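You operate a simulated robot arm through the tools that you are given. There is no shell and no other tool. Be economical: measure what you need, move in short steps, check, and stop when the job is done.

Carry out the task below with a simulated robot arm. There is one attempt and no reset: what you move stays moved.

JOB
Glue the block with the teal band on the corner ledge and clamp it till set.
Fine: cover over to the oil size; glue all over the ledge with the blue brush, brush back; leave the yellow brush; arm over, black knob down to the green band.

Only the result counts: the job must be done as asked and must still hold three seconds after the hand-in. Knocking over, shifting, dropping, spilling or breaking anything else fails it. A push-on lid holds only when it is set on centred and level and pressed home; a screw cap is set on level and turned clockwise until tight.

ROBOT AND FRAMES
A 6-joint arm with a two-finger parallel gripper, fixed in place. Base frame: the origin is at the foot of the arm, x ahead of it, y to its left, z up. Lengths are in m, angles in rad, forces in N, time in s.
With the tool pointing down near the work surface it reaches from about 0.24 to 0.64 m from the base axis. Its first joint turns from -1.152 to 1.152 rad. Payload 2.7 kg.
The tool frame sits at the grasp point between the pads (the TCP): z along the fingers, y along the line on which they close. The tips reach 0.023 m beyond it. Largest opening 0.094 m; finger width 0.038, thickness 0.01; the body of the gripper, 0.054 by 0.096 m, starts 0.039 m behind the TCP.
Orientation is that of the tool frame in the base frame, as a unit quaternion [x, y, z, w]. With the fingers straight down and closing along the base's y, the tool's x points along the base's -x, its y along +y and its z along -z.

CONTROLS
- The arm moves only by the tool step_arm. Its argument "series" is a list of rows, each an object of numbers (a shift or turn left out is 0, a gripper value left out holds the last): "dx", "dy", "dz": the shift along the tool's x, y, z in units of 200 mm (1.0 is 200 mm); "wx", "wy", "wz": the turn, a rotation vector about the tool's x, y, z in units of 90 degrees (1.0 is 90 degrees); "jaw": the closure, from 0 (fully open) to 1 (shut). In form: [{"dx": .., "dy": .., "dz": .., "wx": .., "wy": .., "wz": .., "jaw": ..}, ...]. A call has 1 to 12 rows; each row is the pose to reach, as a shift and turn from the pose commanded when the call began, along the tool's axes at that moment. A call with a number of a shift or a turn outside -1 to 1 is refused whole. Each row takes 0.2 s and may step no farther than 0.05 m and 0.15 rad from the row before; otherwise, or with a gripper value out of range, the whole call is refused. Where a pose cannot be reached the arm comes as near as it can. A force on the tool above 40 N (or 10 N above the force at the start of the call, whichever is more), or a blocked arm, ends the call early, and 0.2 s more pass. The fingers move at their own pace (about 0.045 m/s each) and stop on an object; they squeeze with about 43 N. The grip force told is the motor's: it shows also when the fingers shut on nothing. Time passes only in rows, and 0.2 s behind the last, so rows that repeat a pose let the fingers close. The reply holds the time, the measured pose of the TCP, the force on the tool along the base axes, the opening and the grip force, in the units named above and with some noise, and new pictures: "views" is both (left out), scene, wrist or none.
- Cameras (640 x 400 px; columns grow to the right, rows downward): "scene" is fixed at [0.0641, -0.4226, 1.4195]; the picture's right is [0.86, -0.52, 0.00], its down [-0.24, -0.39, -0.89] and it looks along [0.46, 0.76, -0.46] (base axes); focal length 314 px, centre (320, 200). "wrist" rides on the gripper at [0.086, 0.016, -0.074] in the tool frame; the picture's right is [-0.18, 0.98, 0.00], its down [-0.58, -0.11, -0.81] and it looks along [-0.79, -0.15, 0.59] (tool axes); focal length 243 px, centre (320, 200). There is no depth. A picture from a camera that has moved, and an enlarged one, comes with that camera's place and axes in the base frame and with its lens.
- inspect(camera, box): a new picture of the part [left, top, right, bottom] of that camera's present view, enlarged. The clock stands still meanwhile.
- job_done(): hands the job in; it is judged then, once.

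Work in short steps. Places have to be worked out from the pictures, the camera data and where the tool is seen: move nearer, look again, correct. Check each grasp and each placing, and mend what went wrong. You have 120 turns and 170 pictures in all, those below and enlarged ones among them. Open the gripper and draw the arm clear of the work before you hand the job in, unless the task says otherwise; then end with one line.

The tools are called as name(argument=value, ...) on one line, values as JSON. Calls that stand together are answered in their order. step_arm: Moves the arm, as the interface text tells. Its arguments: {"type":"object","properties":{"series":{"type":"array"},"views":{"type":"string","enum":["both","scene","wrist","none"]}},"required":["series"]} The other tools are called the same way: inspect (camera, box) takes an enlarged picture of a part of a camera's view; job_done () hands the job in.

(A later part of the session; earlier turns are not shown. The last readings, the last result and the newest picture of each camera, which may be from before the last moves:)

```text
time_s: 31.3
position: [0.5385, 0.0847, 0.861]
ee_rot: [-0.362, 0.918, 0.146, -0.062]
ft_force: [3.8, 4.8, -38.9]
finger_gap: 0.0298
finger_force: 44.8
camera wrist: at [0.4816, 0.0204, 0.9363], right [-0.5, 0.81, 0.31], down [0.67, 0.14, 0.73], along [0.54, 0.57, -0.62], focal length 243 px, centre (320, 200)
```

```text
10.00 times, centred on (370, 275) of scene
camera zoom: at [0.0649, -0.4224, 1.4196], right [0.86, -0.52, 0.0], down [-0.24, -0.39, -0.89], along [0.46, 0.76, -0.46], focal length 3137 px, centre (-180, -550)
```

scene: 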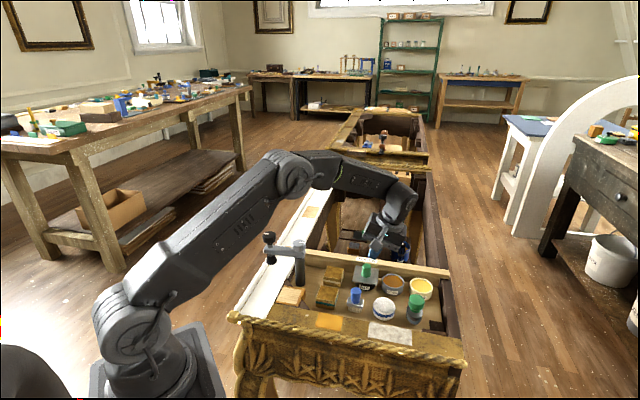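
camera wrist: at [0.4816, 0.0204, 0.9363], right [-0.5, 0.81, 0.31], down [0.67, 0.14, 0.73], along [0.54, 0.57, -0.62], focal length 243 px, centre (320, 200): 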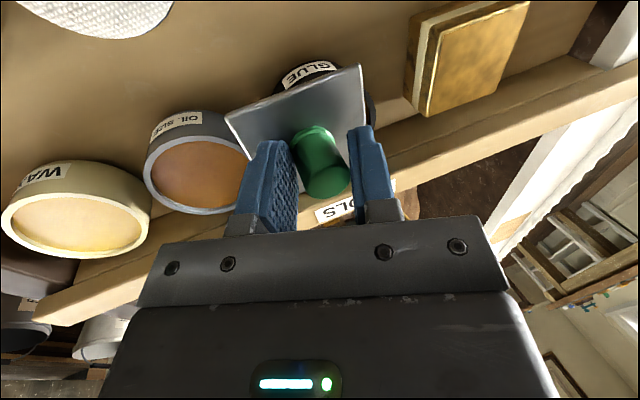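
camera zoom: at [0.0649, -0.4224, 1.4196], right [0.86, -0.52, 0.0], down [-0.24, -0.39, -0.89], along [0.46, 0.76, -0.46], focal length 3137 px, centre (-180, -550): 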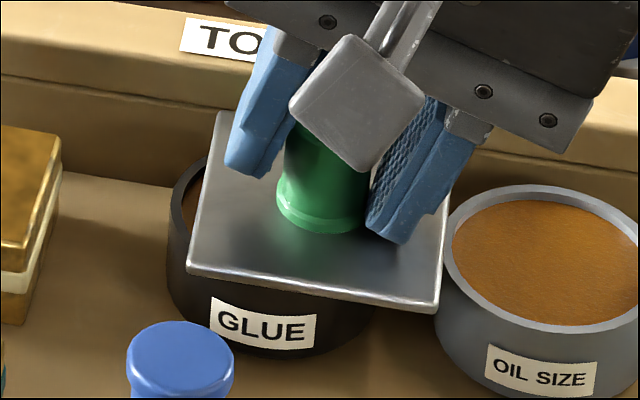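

The plate stays flat and slides on the rim, as if held magnetically. I release, straighten and check where it rests.

step_arm(series=[{"jaw": 0.5}, {"jaw": 0.5}, {"jaw": 0.5, "dy": 0.04, "dz": -0.1}, {"jaw": 0.5, "dy": 0.07, "dz": -0.2}, {"jaw": 0.5, "dy": 0.07, "dz": -0.2, "wx": 0.08}, {"jaw": 0.5, "dy": 0.07, "dz": -0.2, "wx": 0.15}, {"jaw": 0.5, "dy": 0.07, "dz": -0.2, "wx": 0.2}], views="wrist")

inspect(camera="scene", box=[330, 250, 430, 315])

```text
time_s: 32.9
position: [0.5381, 0.0836, 0.907]
ee_rot: [-0.368, 0.93, -0.003, 0.0]
ft_force: [0.0, 0.1, -0.2]
finger_gap: 0.0472
finger_force: 0.1
camera wrist: at [0.4648, 0.0374, 0.9811], right [-0.54, 0.84, 0.0], down [0.5, 0.32, 0.81], along [0.68, 0.43, -0.59], focal length 243 px, centre (320, 200)
```

wrist: 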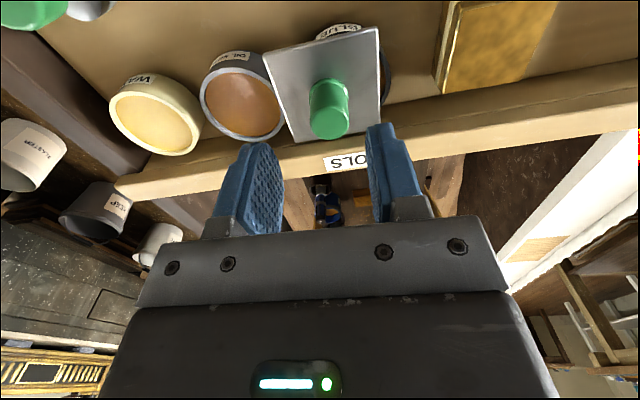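

```text
6.15 times, centred on (380, 282) of scene
camera zoom: at [0.0641, -0.4226, 1.4195], right [0.86, -0.52, 0.0], down [-0.24, -0.39, -0.89], along [0.46, 0.76, -0.46], focal length 1930 px, centre (-49, -308)
```

zoom: 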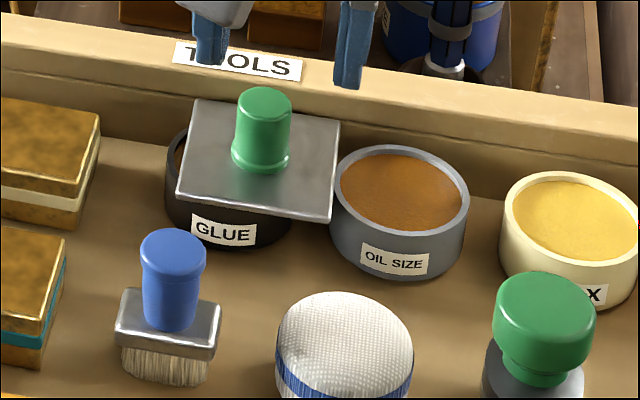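

It now rests displaced and free on the rim. I regrip upright at about (0.534, 0.086) and lift.

step_arm(series=[{"dx": 0.007, "dy": 0.024, "dz": 0.1, "jaw": 0.5}, {"dx": 0.007, "dy": 0.024, "dz": 0.19, "jaw": 0.5}, {"dx": 0.007, "dy": 0.024, "dz": 0.25, "jaw": 0.5}, {"dx": 0.007, "dy": 0.024, "dz": 0.25, "jaw": 0.66}, {"dx": 0.007, "dy": 0.024, "dz": 0.25, "jaw": 0.71}, {"dx": 0.007, "dy": 0.024, "dz": 0.25, "jaw": 0.76}, {"dx": 0.007, "dy": 0.024, "dz": 0.25, "jaw": 1}, {"dx": 0.007, "dy": 0.024, "dz": 0.25, "jaw": 1}], views="wrist")

```text
time_s: 34.7
position: [0.5349, 0.0863, 0.859]
ee_rot: [-0.368, 0.93, -0.001, -0.001]
ft_force: [0.2, 0.9, -1.2]
finger_gap: 0.0229
finger_force: 45.0
camera wrist: at [0.4613, 0.0402, 0.9325], right [-0.54, 0.84, 0.0], down [0.5, 0.32, 0.8], along [0.68, 0.43, -0.59], focal length 243 px, centre (320, 200)
```

wrist: 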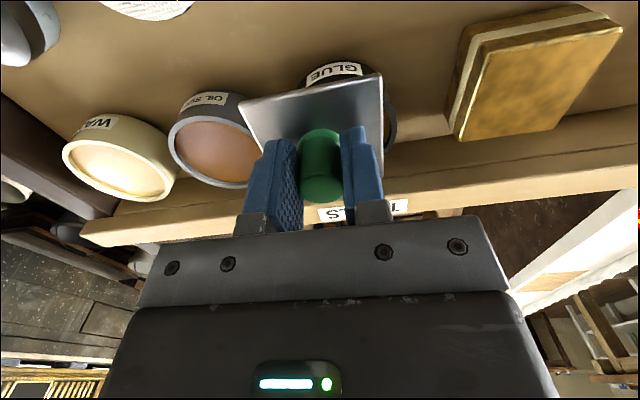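

Gripped. I lift slowly, watching the force.

step_arm(series=[{"dz": -0.015}, {"dz": -0.035}, {"dz": -0.06}], views="wrist")

```text
time_s: 35.5
position: [0.5325, 0.0856, 0.8666]
ee_rot: [-0.368, 0.93, -0.001, -0.006]
ft_force: [-0.1, 2.1, -30.6]
finger_gap: 0.0234
finger_force: 45.3
camera wrist: at [0.46, 0.0393, 0.9409], right [-0.54, 0.84, 0.0], down [0.51, 0.32, 0.8], along [0.67, 0.43, -0.6], focal length 243 px, centre (320, 200)
```

wrist: 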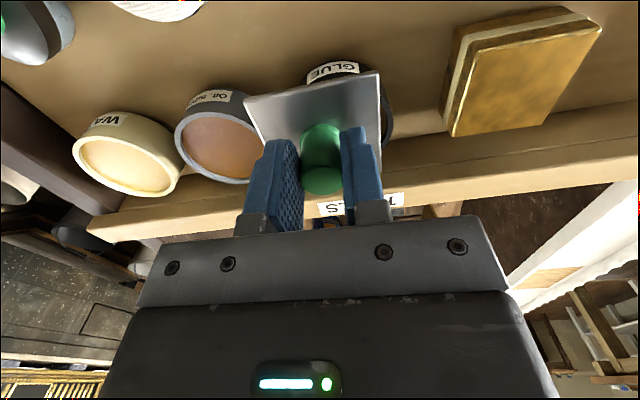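

Again a 30 N hold even when displaced. I check whether the plate is actually lifting now.

inspect(camera="scene", box=[345, 255, 395, 295])

inspect(camera="wrist", box=[220, 50, 420, 210])

```text
10.00 times, centred on (370, 275) of scene
camera zoom: at [0.0646, -0.4225, 1.4195], right [0.86, -0.52, 0.0], down [-0.24, -0.39, -0.89], along [0.46, 0.76, -0.46], focal length 3137 px, centre (-180, -550)
```

zoom: 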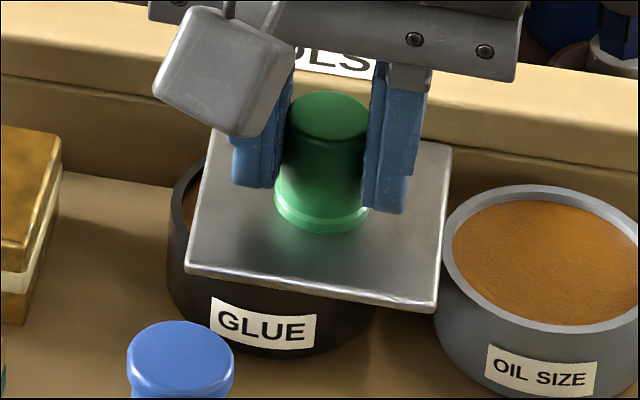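

```text
2.50 times, centred on (320, 130) of wrist
camera zoom: at [0.46, 0.0393, 0.9409], right [-0.54, 0.84, 0.0], down [0.51, 0.32, 0.8], along [0.67, 0.43, -0.6], focal length 606 px, centre (320, 375)
```

zoom: 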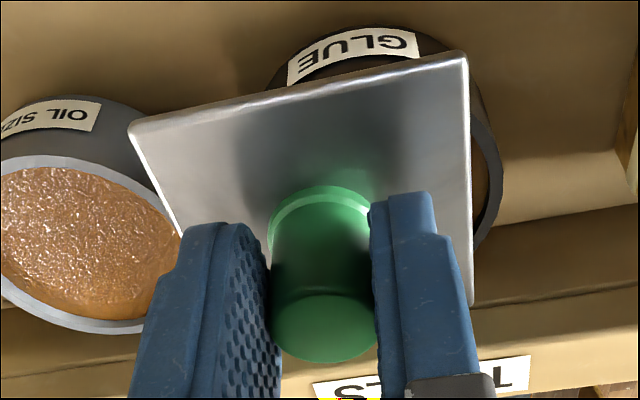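

The plate is not lifting, but it does slide. I regrip low and slide it forward, toward the open area in front of the pot, rather than pulling.

step_arm(series=[{"jaw": 0.66}, {"jaw": 0.66, "dz": 0.03}, {"jaw": 0.66, "dz": 0.065}, {"jaw": 0.73, "dz": 0.065}, {"jaw": 0.77, "dz": 0.065}, {"jaw": 1, "dz": 0.065}, {"jaw": 1, "dz": 0.065}], views="none")

step_arm(series=[{"dx": 0.025}, {"dx": 0.05}, {"dx": 0.075}, {"dx": 0.1}], views="wrist")

inspect(camera="scene", box=[330, 250, 430, 315])

```text
time_s: 37.1
position: [0.5361, 0.0882, 0.8574]
ee_rot: [-0.368, 0.93, 0.0, 0.0]
ft_force: [0.9, 0.5, 3.7]
finger_gap: 0.023
finger_force: 45.4
```

```text
time_s: 38.1
position: [0.5161, 0.0678, 0.8536]
ee_rot: [-0.366, 0.931, -0.001, -0.012]
ft_force: [-17.2, -16.6, 6.2]
finger_gap: 0.0004
finger_force: 42.3
camera wrist: at [0.443, 0.0222, 0.9298], right [-0.53, 0.84, 0.0], down [0.52, 0.32, 0.79], along [0.67, 0.42, -0.61], focal length 243 px, centre (320, 200)
```

wrist: 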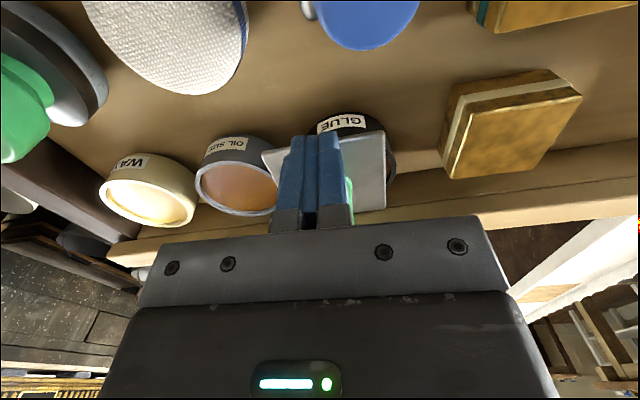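

```text
6.15 times, centred on (380, 282) of scene
camera zoom: at [0.0635, -0.4231, 1.4194], right [0.86, -0.52, 0.0], down [-0.24, -0.39, -0.89], along [0.46, 0.76, -0.46], focal length 1930 px, centre (-49, -308)
```

zoom: 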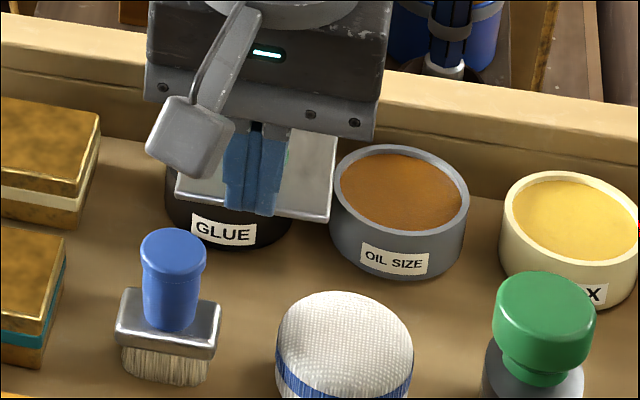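

The fingers slipped forward off the knob, so the lid resists about 24 N. I'll turn the gripper 90° so the fingers push the knob positively toward the front, and slide the lid off that way.

step_arm(series=[{"dz": -0.15, "jaw": 0.6}, {"dz": -0.35, "wz": 0.09, "jaw": 0.6}, {"dz": -0.35, "wz": 0.18}, {"dz": -0.35, "wz": 0.27}, {"dz": -0.35, "wz": 0.36}, {"dz": -0.35, "wz": 0.45}, {"dz": -0.35, "wz": 0.54}, {"dz": -0.35, "wz": 0.63}, {"dz": -0.35, "wz": 0.72}, {"dz": -0.35, "wz": 0.81}, {"dz": -0.35, "wz": 0.9}, {"dz": -0.35, "wz": 0.99}], views="wrist")

```text
time_s: 40.7
position: [0.5203, 0.0742, 0.9256]
ee_rot: [0.391, 0.92, -0.002, -0.001]
ft_force: [-0.1, -0.1, 0.2]
finger_gap: 0.0377
finger_force: 0.0
camera wrist: at [0.4715, 0.1471, 0.9997], right [0.84, 0.55, 0.0], down [0.33, -0.49, 0.81], along [0.44, -0.68, -0.59], focal length 243 px, centre (320, 200)
```

wrist: 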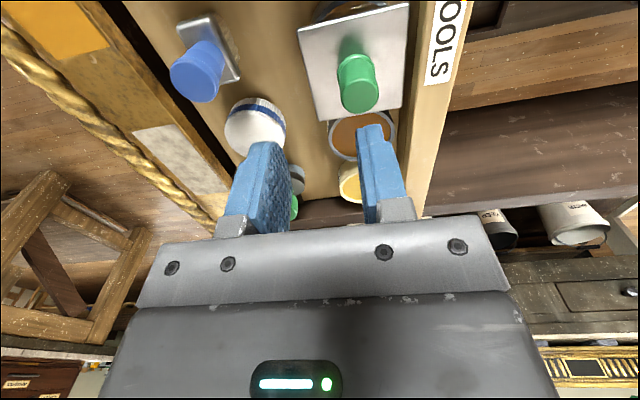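

The plate has about 9 mm to the bar, enough for the rear finger. I descend on the knob in this orientation and close.

step_arm(series=[{"dx": 0.006, "dy": 0.105, "dz": 0.0, "jaw": 0.6}, {"dx": 0.006, "dy": 0.105, "dz": 0.15}, {"dx": 0.006, "dy": 0.105, "dz": 0.27}, {"dx": 0.006, "dy": 0.105, "dz": 0.32}, {"dx": 0.006, "dy": 0.105, "dz": 0.34}, {"dx": 0.006, "dy": 0.105, "dz": 0.34, "jaw": 0.71}, {"dx": 0.006, "dy": 0.105, "dz": 0.34, "jaw": 0.75}, {"dx": 0.006, "dy": 0.105, "dz": 0.34, "jaw": 1}, {"dx": 0.006, "dy": 0.105, "dz": 0.34, "jaw": 1}], views="wrist")

```text
time_s: 42.7
position: [0.5372, 0.0924, 0.8585]
ee_rot: [0.388, 0.922, 0.0, 0.002]
ft_force: [19.5, 19.3, -6.2]
finger_gap: 0.0231
finger_force: 45.4
camera wrist: at [0.4865, 0.166, 0.9322], right [0.83, 0.55, 0.0], down [0.32, -0.49, 0.81], along [0.45, -0.67, -0.59], focal length 243 px, centre (320, 200)
```

wrist: 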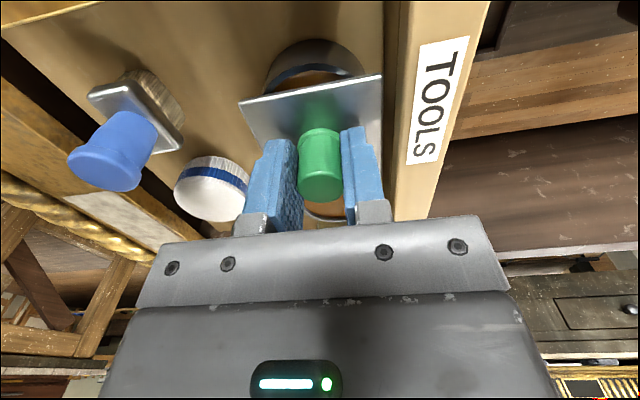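

I have a positive grip, already pressing 27 N toward the front. I push on gradually.

step_arm(series=[{"dy": -0.01}, {"dy": -0.02}, {"dy": -0.03}, {"dy": -0.04}, {"dy": -0.05}], views="wrist")

```text
time_s: 43.1
position: [0.5354, 0.0928, 0.859]
ee_rot: [0.388, 0.922, 0.003, 0.003]
ft_force: [5.8, 6.4, -3.6]
finger_gap: 0.0231
finger_force: 44.9
stopped in row 1: the force on the tool passed its limit (the readings are from after the stop); the commanded pose is now the measured one
camera wrist: at [0.4856, 0.1663, 0.9322], right [0.83, 0.55, 0.01], down [0.32, -0.49, 0.81], along [0.45, -0.67, -0.59], focal length 243 px, centre (320, 200)
```

wrist: 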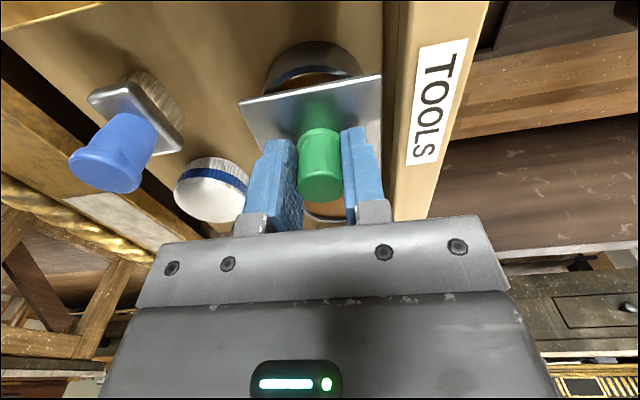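

It holds against 40 N straight. Tilt combined with a side push did move it before, so I repeat that technique toward the front.

step_arm(series=[{"wx": -0.05, "dy": -0.02, "dz": -0.02}, {"wx": -0.1, "dy": -0.04, "dz": -0.035}, {"wx": -0.15, "dy": -0.06, "dz": -0.05}, {"wx": -0.2, "dy": -0.08, "dz": -0.065}, {"wx": -0.2, "dy": -0.11, "dz": -0.065}, {"wx": -0.2, "dy": -0.14, "dz": -0.065}, {"wx": -0.2, "dy": -0.17, "dz": -0.065}], views="wrist")

inspect(camera="scene", box=[330, 250, 430, 315])

```text
time_s: 43.5
position: [0.5323, 0.0942, 0.8595]
ee_rot: [0.386, 0.922, 0.03, 0.015]
ft_force: [6.6, 7.3, -4.9]
finger_gap: 0.0246
finger_force: 45.1
stopped in row 1: the force on the tool passed its limit (the readings are from after the stop); the commanded pose is now the measured one
camera wrist: at [0.4802, 0.164, 0.9338], right [0.83, 0.56, 0.07], down [0.29, -0.53, 0.8], along [0.48, -0.64, -0.6], focal length 243 px, centre (320, 200)
```

wrist: 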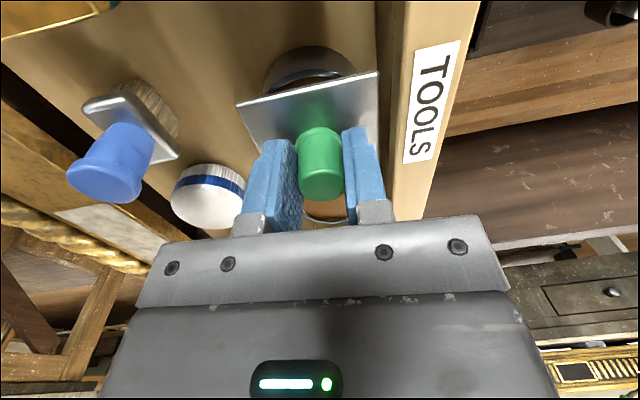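

```text
6.15 times, centred on (380, 282) of scene
camera zoom: at [0.0644, -0.4224, 1.4196], right [0.86, -0.52, 0.0], down [-0.24, -0.39, -0.89], along [0.46, 0.76, -0.46], focal length 1930 px, centre (-49, -308)
```

zoom: 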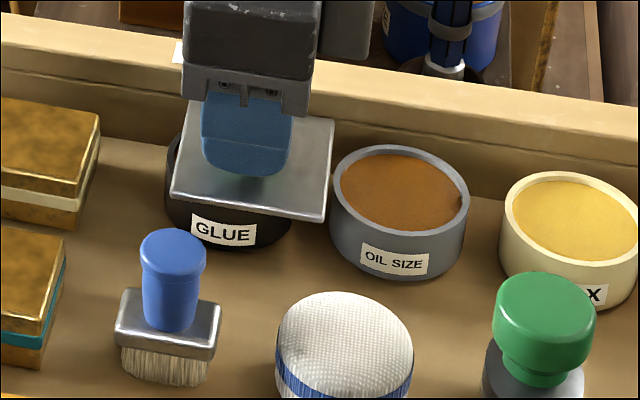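

Each push only creeps the lid a little. I try cocking the grip in place, which held 39 N earlier, and then pulling up in stages.

step_arm(series=[{"wx": -0.04}, {"wx": -0.08}, {"wx": -0.12}, {"wx": -0.16}, {"wx": -0.16, "dz": -0.01}, {"wx": -0.16, "dz": -0.02}, {"wx": -0.16, "dz": -0.03}], views="wrist")

```text
time_s: 45.1
position: [0.5287, 0.0918, 0.8598]
ee_rot: [0.383, 0.911, 0.142, 0.058]
ft_force: [0.4, 0.4, -36.3]
finger_gap: 0.0298
finger_force: 44.9
camera wrist: at [0.4644, 0.1494, 0.936], right [0.8, 0.52, 0.3], down [0.16, -0.66, 0.73], along [0.58, -0.54, -0.61], focal length 243 px, centre (320, 200)
```

wrist: 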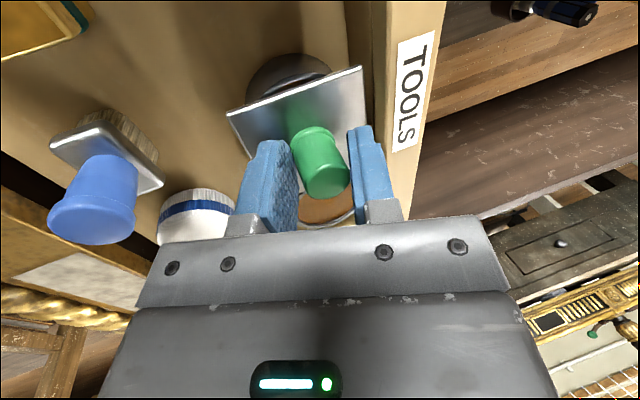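

36 N straight up and the cocked grip is holding. I continue to raise the pull.

step_arm(series=[{"dz": -0.006}, {"dz": -0.012}, {"dz": -0.018}, {"dz": -0.024}, {"dz": -0.03}], views="wrist")

inspect(camera="scene", box=[330, 250, 430, 315])

```text
time_s: 46.3
position: [0.5293, 0.0911, 0.8687]
ee_rot: [0.383, 0.911, 0.144, 0.06]
ft_force: [-7.2, -7.9, -18.3]
finger_gap: 0.027
finger_force: 45.2
camera wrist: at [0.4632, 0.1477, 0.9445], right [0.8, 0.52, 0.3], down [0.16, -0.66, 0.73], along [0.58, -0.54, -0.61], focal length 243 px, centre (320, 200)
```

wrist: 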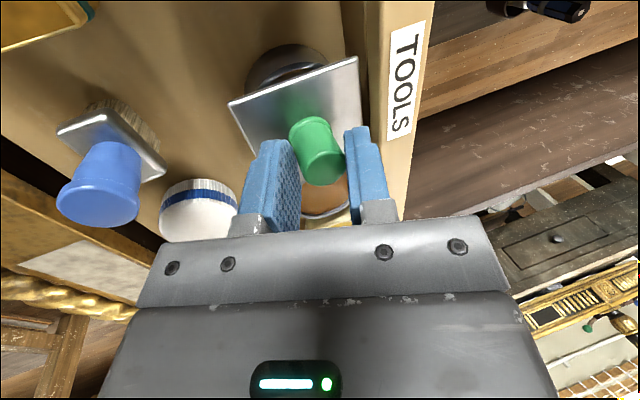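

```text
6.15 times, centred on (380, 282) of scene
camera zoom: at [0.0643, -0.4227, 1.4195], right [0.86, -0.52, 0.0], down [-0.24, -0.39, -0.89], along [0.46, 0.76, -0.46], focal length 1930 px, centre (-49, -308)
```

zoom: 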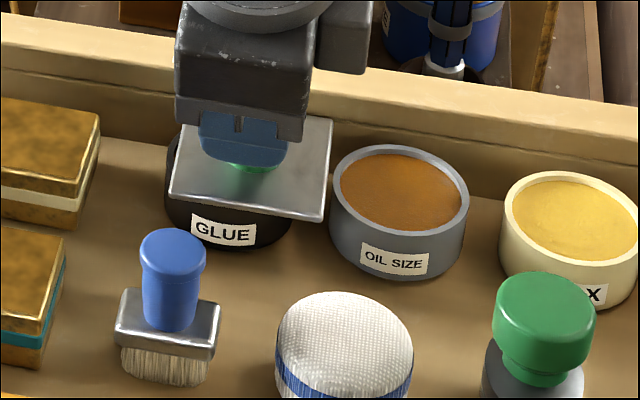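

A new reading: the lid moved readily only along the row toward the oil pot, and stayed flat and held down. It may be a sliding cover. I straighten up and try sliding it along the row.

step_arm(series=[{"jaw": 0.5}, {"jaw": 0.5, "wx": 0.06}, {"jaw": 0.5, "wx": 0.13}, {"jaw": 0.5, "wx": 0.196}, {"jaw": 0.5, "wx": 0.196}], views="wrist")

```text
time_s: 47.5
position: [0.533, 0.0897, 0.8719]
ee_rot: [0.388, 0.922, 0.003, 0.005]
ft_force: [0.3, 0.3, 0.6]
finger_gap: 0.0469
finger_force: 0.2
camera wrist: at [0.4815, 0.164, 0.9448], right [0.83, 0.56, 0.01], down [0.32, -0.49, 0.81], along [0.45, -0.67, -0.59], focal length 243 px, centre (320, 200)
```

wrist: 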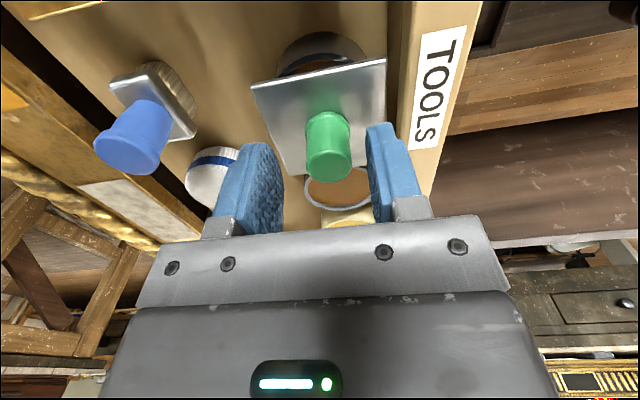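

Aligned to within about 3 mm. I descend, grip, and push along tool -x (toward the oil size) in small steps.

step_arm(series=[{"dy": 0.014, "dz": 0.03, "jaw": 0.6}, {"dy": 0.014, "dz": 0.07, "jaw": 0.65}, {"dy": 0.014, "dz": 0.07, "jaw": 0.71}, {"dy": 0.014, "dz": 0.07, "jaw": 0.75}, {"dy": 0.014, "dz": 0.07, "jaw": 1}, {"dy": 0.014, "dz": 0.07, "jaw": 1}], views="none")

step_arm(series=[{"dx": 0.01}, {"dx": 0.02}, {"dx": 0.03}, {"dx": 0.04}, {"dx": 0.05}], views="wrist")

inspect(camera="scene", box=[330, 250, 430, 315])

```text
time_s: 48.9
position: [0.5346, 0.0943, 0.8567]
ee_rot: [0.389, 0.921, 0.005, 0.004]
ft_force: [2.2, 3.0, -2.3]
finger_gap: 0.0236
finger_force: 44.5
```

```text
time_s: 50.1
position: [0.5274, 0.1011, 0.8563]
ee_rot: [0.387, 0.922, 0.005, 0.005]
ft_force: [13.1, 10.8, -13.8]
finger_gap: 0.0233
finger_force: 44.9
camera wrist: at [0.4765, 0.1746, 0.9305], right [0.83, 0.56, 0.01], down [0.32, -0.5, 0.81], along [0.46, -0.67, -0.59], focal length 243 px, centre (320, 200)
```

wrist: 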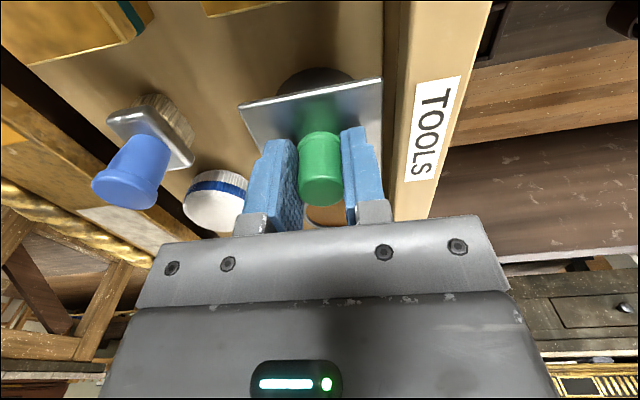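

```text
6.15 times, centred on (380, 282) of scene
camera zoom: at [0.0647, -0.4223, 1.4196], right [0.86, -0.52, 0.0], down [-0.24, -0.39, -0.89], along [0.46, 0.76, -0.46], focal length 1930 px, centre (-49, -308)
```

zoom: 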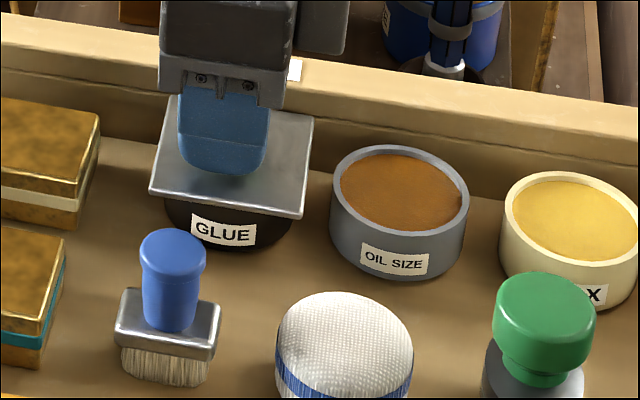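

The cover slid left with ease along the row, so it is captive except along the row. It slides toward the oil size, so I push it that way.

step_arm(series=[{"dx": -0.02, "dy": -0.005}, {"dx": -0.04, "dy": -0.01}, {"dx": -0.06, "dy": -0.012}, {"dx": -0.08, "dy": -0.014}, {"dx": -0.1, "dy": -0.014}], views="none")

inspect(camera="scene", box=[345, 255, 395, 295])

```text
time_s: 50.9
position: [0.5329, 0.0942, 0.8562]
ee_rot: [0.385, 0.923, 0.006, 0.005]
ft_force: [5.8, 4.4, -3.1]
finger_gap: 0.0234
finger_force: 44.9
stopped in row 4: the force on the tool passed its limit (the readings are from after the stop); the commanded pose is now the measured one
```

```text
10.00 times, centred on (370, 275) of scene
camera zoom: at [0.0643, -0.4225, 1.4196], right [0.86, -0.52, 0.0], down [-0.24, -0.39, -0.89], along [0.46, 0.76, -0.46], focal length 3137 px, centre (-180, -550)
```

zoom: 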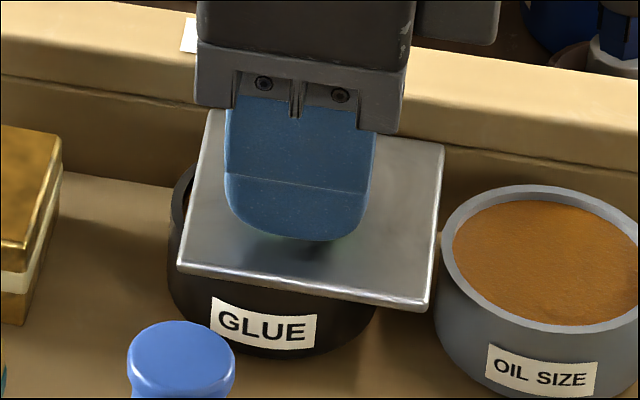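

Pushing right is blocked after about 9 mm. I now try the other way: slide left past centre, watching forces (about 35 mm is free before the white-band block).

step_arm(series=[{"dx": 0.02}, {"dx": 0.04}, {"dx": 0.06}, {"dx": 0.08}, {"dx": 0.1}, {"dx": 0.12}, {"dx": 0.14}], views="wrist")

inspect(camera="scene", box=[345, 255, 395, 295])

```text
time_s: 52.5
position: [0.5164, 0.1109, 0.8574]
ee_rot: [0.387, 0.922, 0.007, 0.008]
ft_force: [27.5, -17.8, 1.0]
finger_gap: 0.0233
finger_force: 45.2
camera wrist: at [0.4655, 0.1848, 0.932], right [0.83, 0.56, 0.02], down [0.31, -0.5, 0.81], along [0.46, -0.67, -0.59], focal length 243 px, centre (320, 200)
```

wrist: 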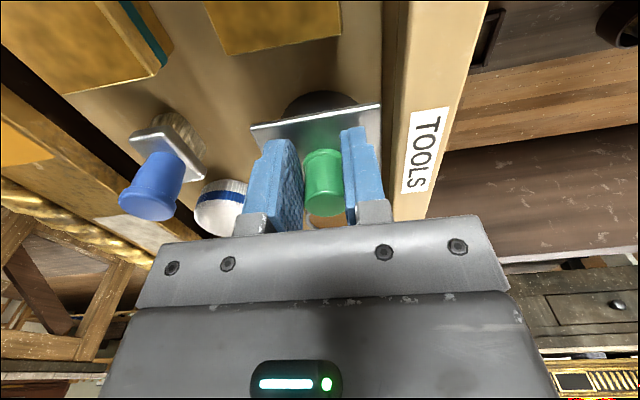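

```text
10.00 times, centred on (370, 275) of scene
camera zoom: at [0.0647, -0.423, 1.4194], right [0.86, -0.52, 0.0], down [-0.24, -0.39, -0.89], along [0.46, 0.76, -0.46], focal length 3137 px, centre (-180, -550)
```

zoom: 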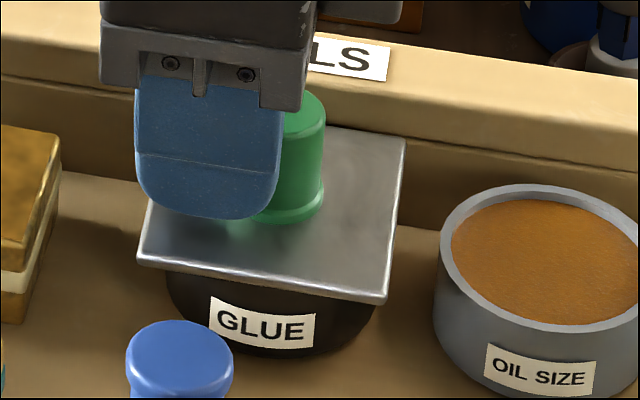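

Findings: the lid behaves like a plate held down by strong adhesion with friction, and it moves when I lift while pushing. I go back to the row-aligned grip, so I can push positively toward the oil pot while lifting its leading edge.

step_arm(series=[{"jaw": 0.55}, {"dz": -0.2}, {"dz": -0.3, "wz": -0.09}, {"dz": -0.3, "wz": -0.18}, {"dz": -0.3, "wz": -0.27}, {"dz": -0.3, "wz": -0.36}, {"dz": -0.3, "wz": -0.45}, {"dz": -0.3, "wz": -0.54}, {"dz": -0.3, "wz": -0.63}, {"dz": -0.3, "wz": -0.72}, {"dz": -0.3, "wz": -0.81}, {"dz": -0.3, "wz": -0.9}], views="none")

step_arm(series=[{"wz": -0.09}, {"wz": -0.09, "dy": -0.05}], views="wrist")

inspect(camera="scene", box=[345, 255, 395, 295])

```text
time_s: 55.1
position: [0.5134, 0.1126, 0.9179]
ee_rot: [-0.307, 0.952, 0.001, 0.008]
ft_force: [0.4, 0.0, 0.2]
finger_gap: 0.0422
finger_force: 0.0
```

```text
time_s: 55.7
position: [0.5189, 0.1044, 0.9166]
ee_rot: [-0.372, 0.928, 0.001, 0.008]
ft_force: [-0.1, 0.2, 0.4]
finger_gap: 0.0424
finger_force: 0.0
camera wrist: at [0.4444, 0.0566, 0.989], right [-0.55, 0.84, 0.0], down [0.48, 0.32, 0.82], along [0.68, 0.45, -0.58], focal length 243 px, centre (320, 200)
```

wrist: 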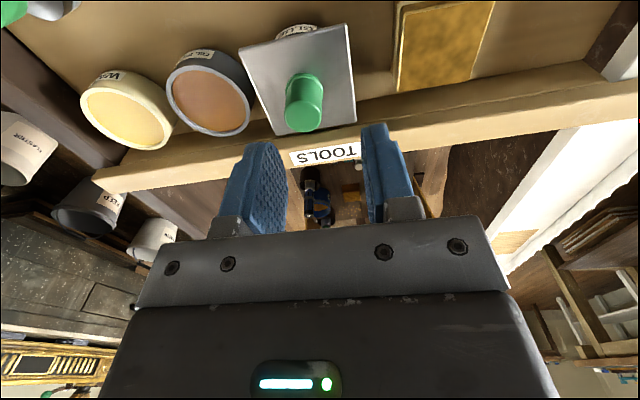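

```text
10.00 times, centred on (370, 275) of scene
camera zoom: at [0.0641, -0.4226, 1.4195], right [0.86, -0.52, 0.0], down [-0.24, -0.39, -0.89], along [0.46, 0.76, -0.46], focal length 3137 px, centre (-180, -550)
```

zoom: 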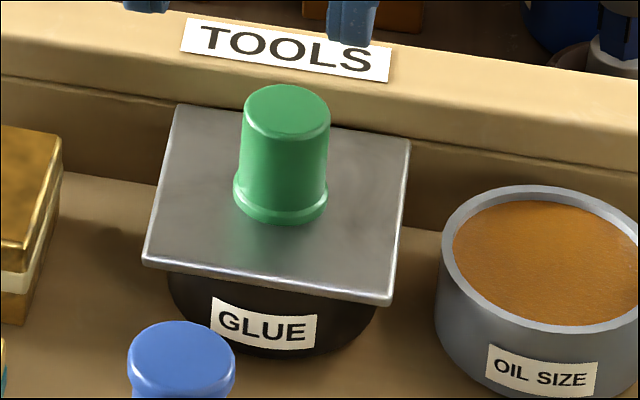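

The lid is at (0.524, 0.098), level and unharmed, and the oil pot hasn't moved. I grip with the pads along the row, then lift lightly while pushing right.

step_arm(series=[{"dx": 0.003, "dy": -0.04, "dz": 0.1, "jaw": 0.55}, {"dx": 0.003, "dy": -0.04, "dz": 0.22}, {"dx": 0.003, "dy": -0.04, "dz": 0.28}, {"dx": 0.003, "dy": -0.04, "dz": 0.305}, {"dx": 0.003, "dy": -0.04, "dz": 0.305, "jaw": 0.7}, {"dx": 0.003, "dy": -0.04, "dz": 0.305, "jaw": 0.75}, {"dx": 0.003, "dy": -0.04, "dz": 0.305, "jaw": 1}, {"dx": 0.003, "dy": -0.04, "dz": 0.305, "jaw": 1}], views="none")

step_arm(series=[{"dz": -0.01}, {"dz": -0.02}, {"dz": -0.025, "dy": -0.015}, {"dz": -0.025, "dy": -0.03}, {"dz": -0.025, "dy": -0.045}, {"dz": -0.025, "dy": -0.06}], views="wrist")

inspect(camera="scene", box=[345, 255, 395, 295])

```text
time_s: 57.5
position: [0.526, 0.0956, 0.8563]
ee_rot: [-0.37, 0.929, -0.001, 0.009]
ft_force: [19.0, -19.3, -6.4]
finger_gap: 0.0235
finger_force: 44.8
```

```text
time_s: 57.9
position: [0.5259, 0.0961, 0.8562]
ee_rot: [-0.371, 0.929, 0.0, 0.011]
ft_force: [13.4, -4.0, -8.1]
finger_gap: 0.0234
finger_force: 45.2
stopped in row 1: the force on the tool passed its limit (the readings are from after the stop); the commanded pose is now the measured one
camera wrist: at [0.451, 0.0485, 0.9286], right [-0.54, 0.84, -0.01], down [0.48, 0.32, 0.82], along [0.69, 0.44, -0.58], focal length 243 px, centre (320, 200)
```

wrist: 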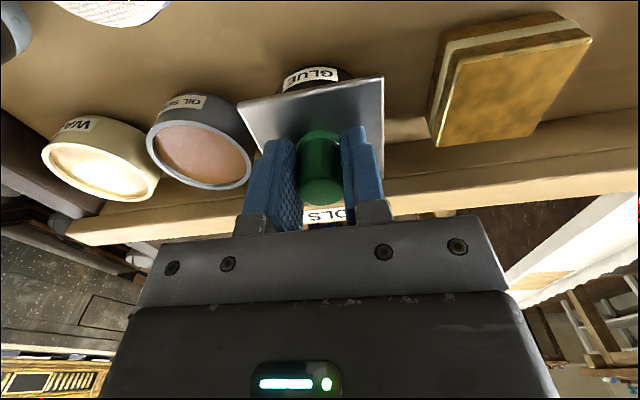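

```text
10.00 times, centred on (370, 275) of scene
camera zoom: at [0.0646, -0.4226, 1.4195], right [0.86, -0.52, 0.0], down [-0.24, -0.39, -0.89], along [0.46, 0.76, -0.46], focal length 3137 px, centre (-180, -550)
```

zoom: 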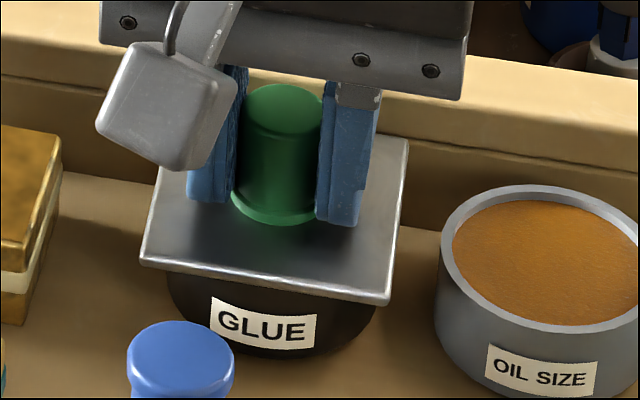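

Back at home the lid is latched again. Key insight: when it popped off to the right, its edge wedged against the flared oil pot, which prevented lifting. So I pop it the other way, to the left where there is space.

step_arm(series=[{"wx": 0.05, "dy": 0.02, "dz": -0.02}, {"wx": 0.1, "dy": 0.04, "dz": -0.035}, {"wx": 0.15, "dy": 0.06, "dz": -0.05}, {"wx": 0.2, "dy": 0.08, "dz": -0.065}], views="wrist")

inspect(camera="scene", box=[345, 255, 395, 295])

```text
time_s: 58.3
position: [0.5254, 0.0951, 0.8572]
ee_rot: [-0.369, 0.929, -0.025, 0.021]
ft_force: [12.2, -2.6, -7.1]
finger_gap: 0.0244
finger_force: 44.7
stopped in row 1: the force on the tool passed its limit (the readings are from after the stop); the commanded pose is now the measured one
camera wrist: at [0.4473, 0.0515, 0.9283], right [-0.54, 0.84, -0.06], down [0.45, 0.34, 0.82], along [0.71, 0.42, -0.56], focal length 243 px, centre (320, 200)
```

wrist: 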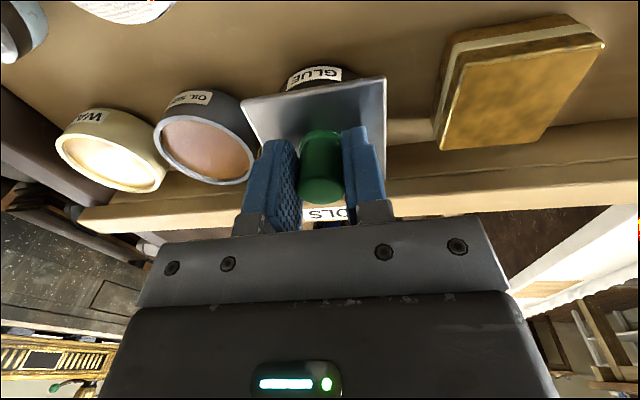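

```text
10.00 times, centred on (370, 275) of scene
camera zoom: at [0.0646, -0.4226, 1.4195], right [0.86, -0.52, 0.0], down [-0.24, -0.39, -0.89], along [0.46, 0.76, -0.46], focal length 3137 px, centre (-180, -550)
```

zoom: 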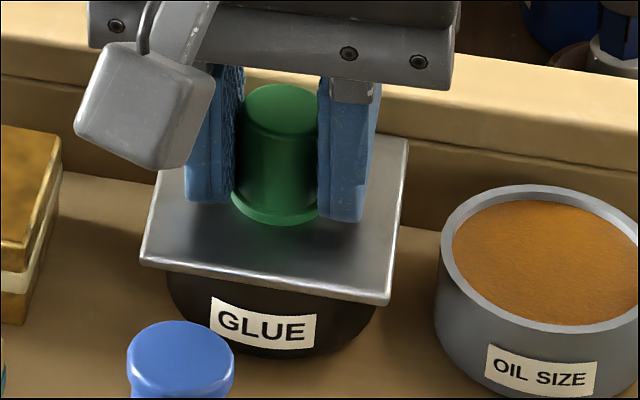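

Left is a hard stop, while rightward it moved freely earlier; the jam at 9 mm was my own forward bias. I release, level the tool, regrip without bias, and push purely right along the row.

step_arm(series=[{"jaw": 0.6}, {"jaw": 0.6, "dz": -0.02, "wx": -0.02, "wy": 0.007}, {"jaw": 0.6, "dz": -0.02, "wx": -0.035, "wy": 0.014}, {"jaw": 0.6, "dz": 0.0, "wx": -0.035, "wy": 0.014}, {"jaw": 0.7, "dz": 0.0, "wx": -0.035, "wy": 0.014}, {"jaw": 0.75, "dz": 0.0, "wx": -0.035, "wy": 0.014}, {"jaw": 1, "dz": 0.0, "wx": -0.035, "wy": 0.014}, {"jaw": 1, "dz": 0.0, "wx": -0.035, "wy": 0.014}], views="none")

step_arm(series=[{"dy": -0.01}, {"dy": -0.02}, {"dy": -0.03}, {"dy": -0.04}], views="none")

inspect(camera="scene", box=[345, 255, 395, 295])

```text
time_s: 60.1
position: [0.5246, 0.0953, 0.8579]
ee_rot: [-0.368, 0.93, -0.003, 0.002]
ft_force: [12.1, -10.4, -3.2]
finger_gap: 0.0232
finger_force: 44.6
```

```text
time_s: 61.1
position: [0.5312, 0.0909, 0.8577]
ee_rot: [-0.369, 0.929, -0.004, 0.001]
ft_force: [-6.5, -5.8, 19.7]
finger_gap: 0.0233
finger_force: 45.5
```

```text
10.00 times, centred on (370, 275) of scene
camera zoom: at [0.0636, -0.4228, 1.4195], right [0.86, -0.52, 0.0], down [-0.24, -0.39, -0.89], along [0.46, 0.76, -0.46], focal length 3137 px, centre (-180, -550)
```

zoom: 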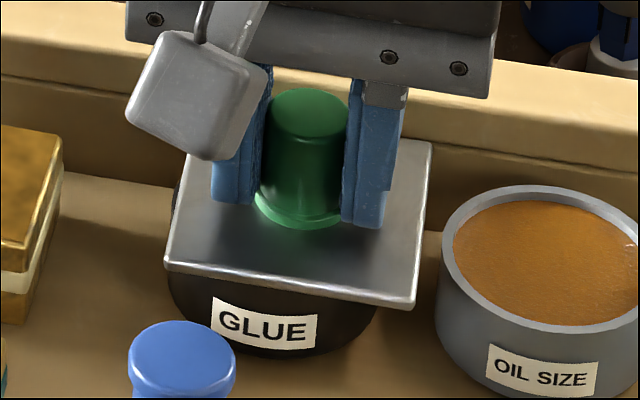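

It slides right easily (about 6 mm), with an upward push on the tool. I continue right, letting the tool rise a little.

step_arm(series=[{"dy": -0.01, "dz": -0.01}, {"dy": -0.02, "dz": -0.015}, {"dy": -0.03, "dz": -0.02}, {"dy": -0.04, "dz": -0.02}, {"dy": -0.05, "dz": -0.02}], views="wrist")

inspect(camera="scene", box=[345, 255, 395, 295])

```text
time_s: 62.3
position: [0.5374, 0.0848, 0.8586]
ee_rot: [-0.369, 0.929, -0.004, -0.003]
ft_force: [7.8, 8.3, -29.8]
finger_gap: 0.0233
finger_force: 44.6
camera wrist: at [0.4627, 0.0376, 0.9335], right [-0.54, 0.84, 0.0], down [0.5, 0.33, 0.8], along [0.68, 0.43, -0.6], focal length 243 px, centre (320, 200)
```

wrist: 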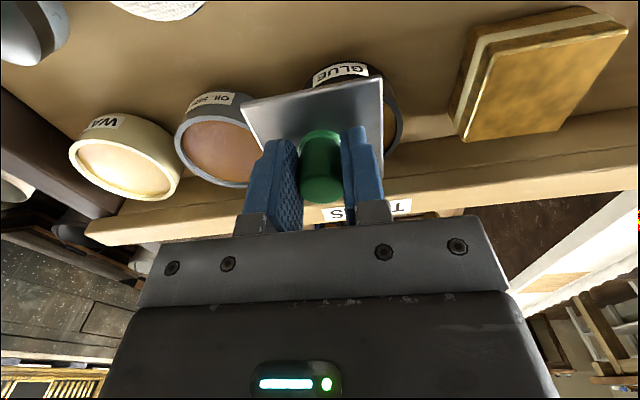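

```text
10.00 times, centred on (370, 275) of scene
camera zoom: at [0.0648, -0.4223, 1.4196], right [0.86, -0.52, 0.0], down [-0.24, -0.39, -0.89], along [0.46, 0.76, -0.46], focal length 3137 px, centre (-180, -550)
```

zoom: 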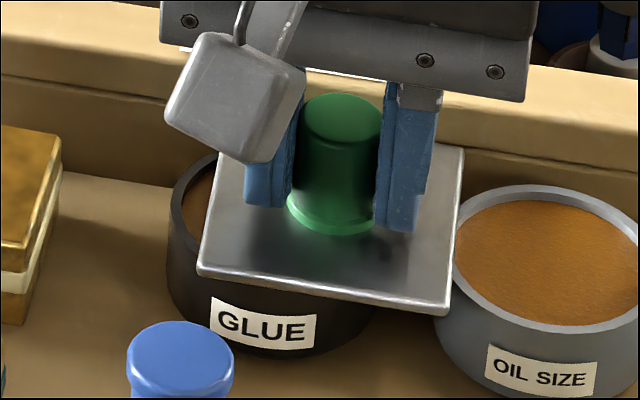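

The plate now passes over the oil pot's rim, so sliding across is the way. I relax the lift and continue along the pot-to-pot line.

step_arm(series=[{"dz": 0.016, "dx": -0.004}, {"dz": 0.016, "dx": -0.006, "dy": -0.02}, {"dz": 0.016, "dx": -0.008, "dy": -0.04}, {"dz": 0.016, "dx": -0.01, "dy": -0.06}, {"dz": 0.016, "dx": -0.012, "dy": -0.08}, {"dz": 0.016, "dx": -0.014, "dy": -0.1}], views="wrist")

inspect(camera="scene", box=[350, 250, 420, 300])

```text
time_s: 63.7
position: [0.5526, 0.0675, 0.8586]
ee_rot: [-0.368, 0.93, -0.002, -0.003]
ft_force: [-16.1, -15.8, -5.0]
finger_gap: 0.0232
finger_force: 45.0
camera wrist: at [0.4777, 0.0227, 0.9336], right [-0.54, 0.84, -0.01], down [0.5, 0.33, 0.8], along [0.68, 0.43, -0.6], focal length 243 px, centre (320, 200)
```

wrist: 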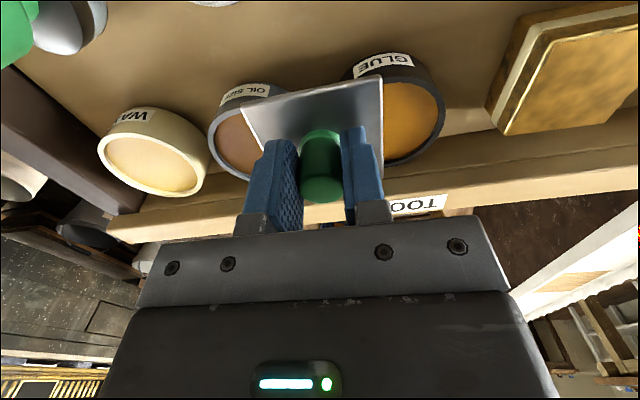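

```text
8.00 times, centred on (385, 275) of scene
camera zoom: at [0.0638, -0.423, 1.4194], right [0.86, -0.52, 0.0], down [-0.24, -0.39, -0.89], along [0.46, 0.76, -0.46], focal length 2510 px, centre (-200, -400)
```

zoom: 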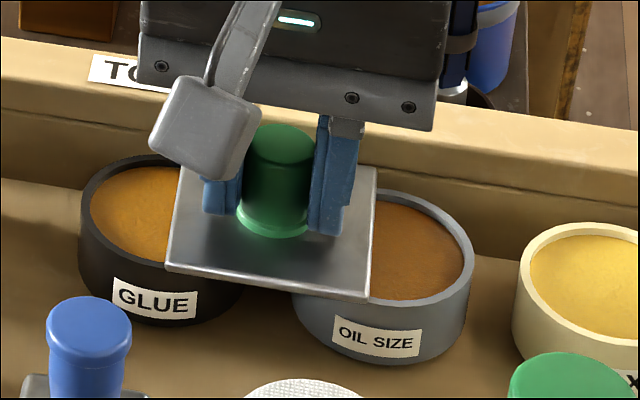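

Halfway across and working well. I ease the sideways bias and push the remaining ~34 mm in two parts.

step_arm(series=[{"dx": 0.008}, {"dx": 0.01, "dy": -0.02}, {"dx": 0.01, "dy": -0.045}, {"dx": 0.01, "dy": -0.07}, {"dx": 0.01, "dy": -0.095}, {"dx": 0.01, "dy": -0.12}], views="wrist")

inspect(camera="scene", box=[350, 250, 420, 300])

```text
time_s: 65.1
position: [0.568, 0.053, 0.8595]
ee_rot: [-0.37, 0.929, -0.004, 0.001]
ft_force: [-8.5, -8.6, -0.4]
finger_gap: 0.023
finger_force: 44.9
camera wrist: at [0.4936, 0.0064, 0.9331], right [-0.54, 0.84, -0.01], down [0.49, 0.32, 0.81], along [0.68, 0.43, -0.59], focal length 243 px, centre (320, 200)
```

wrist: 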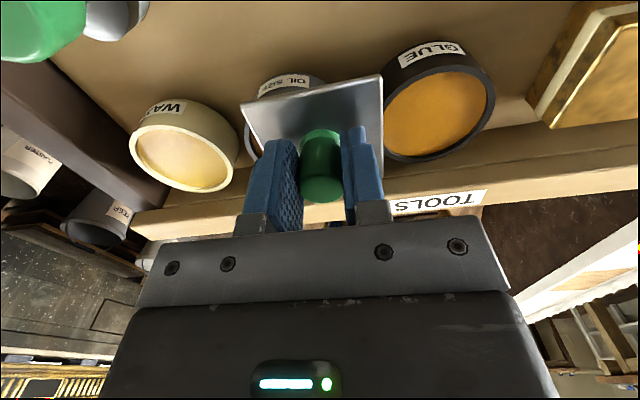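

```text
8.00 times, centred on (385, 275) of scene
camera zoom: at [0.0639, -0.4228, 1.4195], right [0.86, -0.52, 0.0], down [-0.24, -0.39, -0.89], along [0.46, 0.76, -0.46], focal length 2510 px, centre (-200, -400)
```

zoom: 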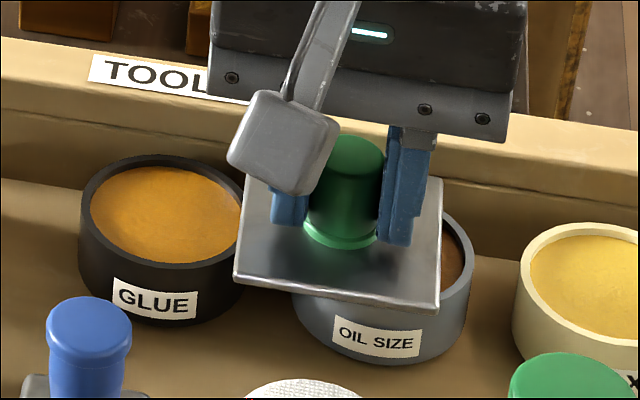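

About 13 mm remain. I push on in small steps, watching for the stop.

step_arm(series=[{"dy": -0.02}, {"dy": -0.04}, {"dy": -0.055}, {"dy": -0.065}], views="wrist")

inspect(camera="scene", box=[350, 250, 420, 300])

```text
time_s: 66.1
position: [0.5775, 0.0423, 0.8594]
ee_rot: [-0.37, 0.929, -0.003, 0.002]
ft_force: [1.0, 1.0, -3.7]
finger_gap: 0.0231
finger_force: 44.9
camera wrist: at [0.5031, -0.0032, 0.933], right [-0.54, 0.84, -0.01], down [0.49, 0.32, 0.81], along [0.68, 0.43, -0.59], focal length 243 px, centre (320, 200)
```

wrist: 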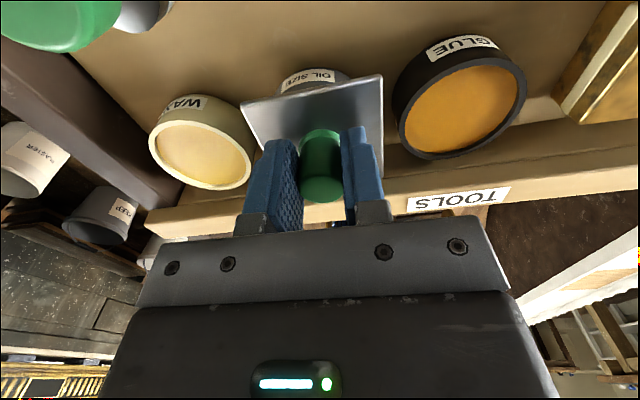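

```text
8.00 times, centred on (385, 275) of scene
camera zoom: at [0.0643, -0.4226, 1.4195], right [0.86, -0.52, 0.0], down [-0.24, -0.39, -0.89], along [0.46, 0.76, -0.46], focal length 2510 px, centre (-200, -400)
```

zoom: 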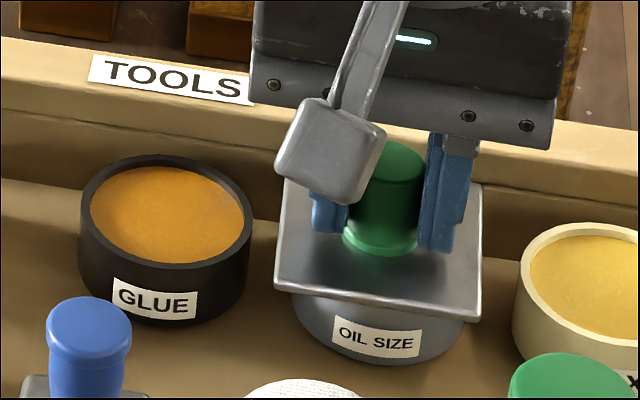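

The cover is centred on the oil size like it was on the glue. I press it down gently while gripping it.

step_arm(series=[{"dz": 0.01}, {"dz": 0.02}, {"dz": 0.028}, {"dz": 0.028}], views="none")

step_arm(series=[{"jaw": 0.6}, {"jaw": 0.6}, {"dz": -0.1}, {"dz": -0.3}, {"dz": -0.5}], views="wrist")

inspect(camera="scene", box=[350, 250, 420, 300])

```text
time_s: 67.1
position: [0.58, 0.0425, 0.858]
ee_rot: [-0.368, 0.93, -0.004, 0.006]
ft_force: [-1.5, -3.8, 32.2]
finger_gap: 0.0233
finger_force: 45.5
```

```text
time_s: 68.3
position: [0.5739, 0.0454, 0.9559]
ee_rot: [-0.369, 0.929, -0.003, 0.001]
ft_force: [-0.6, 0.5, 0.1]
finger_gap: 0.0374
finger_force: 0.1
camera wrist: at [0.4999, -0.0013, 1.0303], right [-0.54, 0.84, -0.01], down [0.5, 0.32, 0.81], along [0.68, 0.43, -0.59], focal length 243 px, centre (320, 200)
```

wrist: 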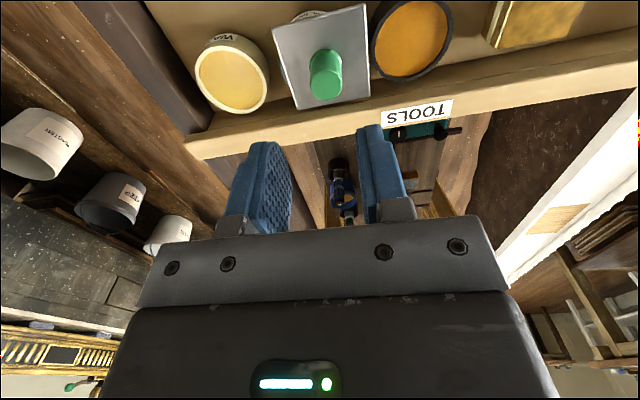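

```text
8.00 times, centred on (385, 275) of scene
camera zoom: at [0.0641, -0.4226, 1.4195], right [0.86, -0.52, 0.0], down [-0.24, -0.39, -0.89], along [0.46, 0.76, -0.46], focal length 2510 px, centre (-200, -400)
```

zoom: 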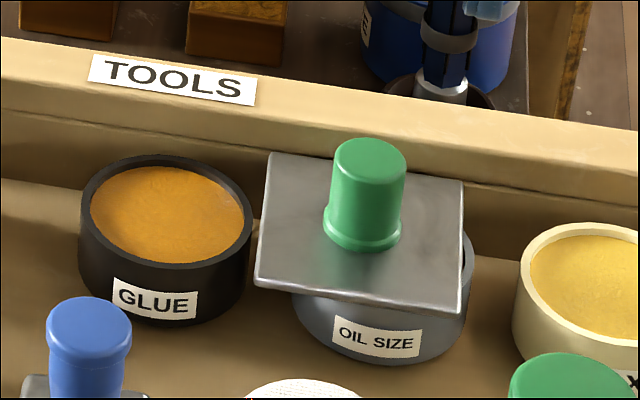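

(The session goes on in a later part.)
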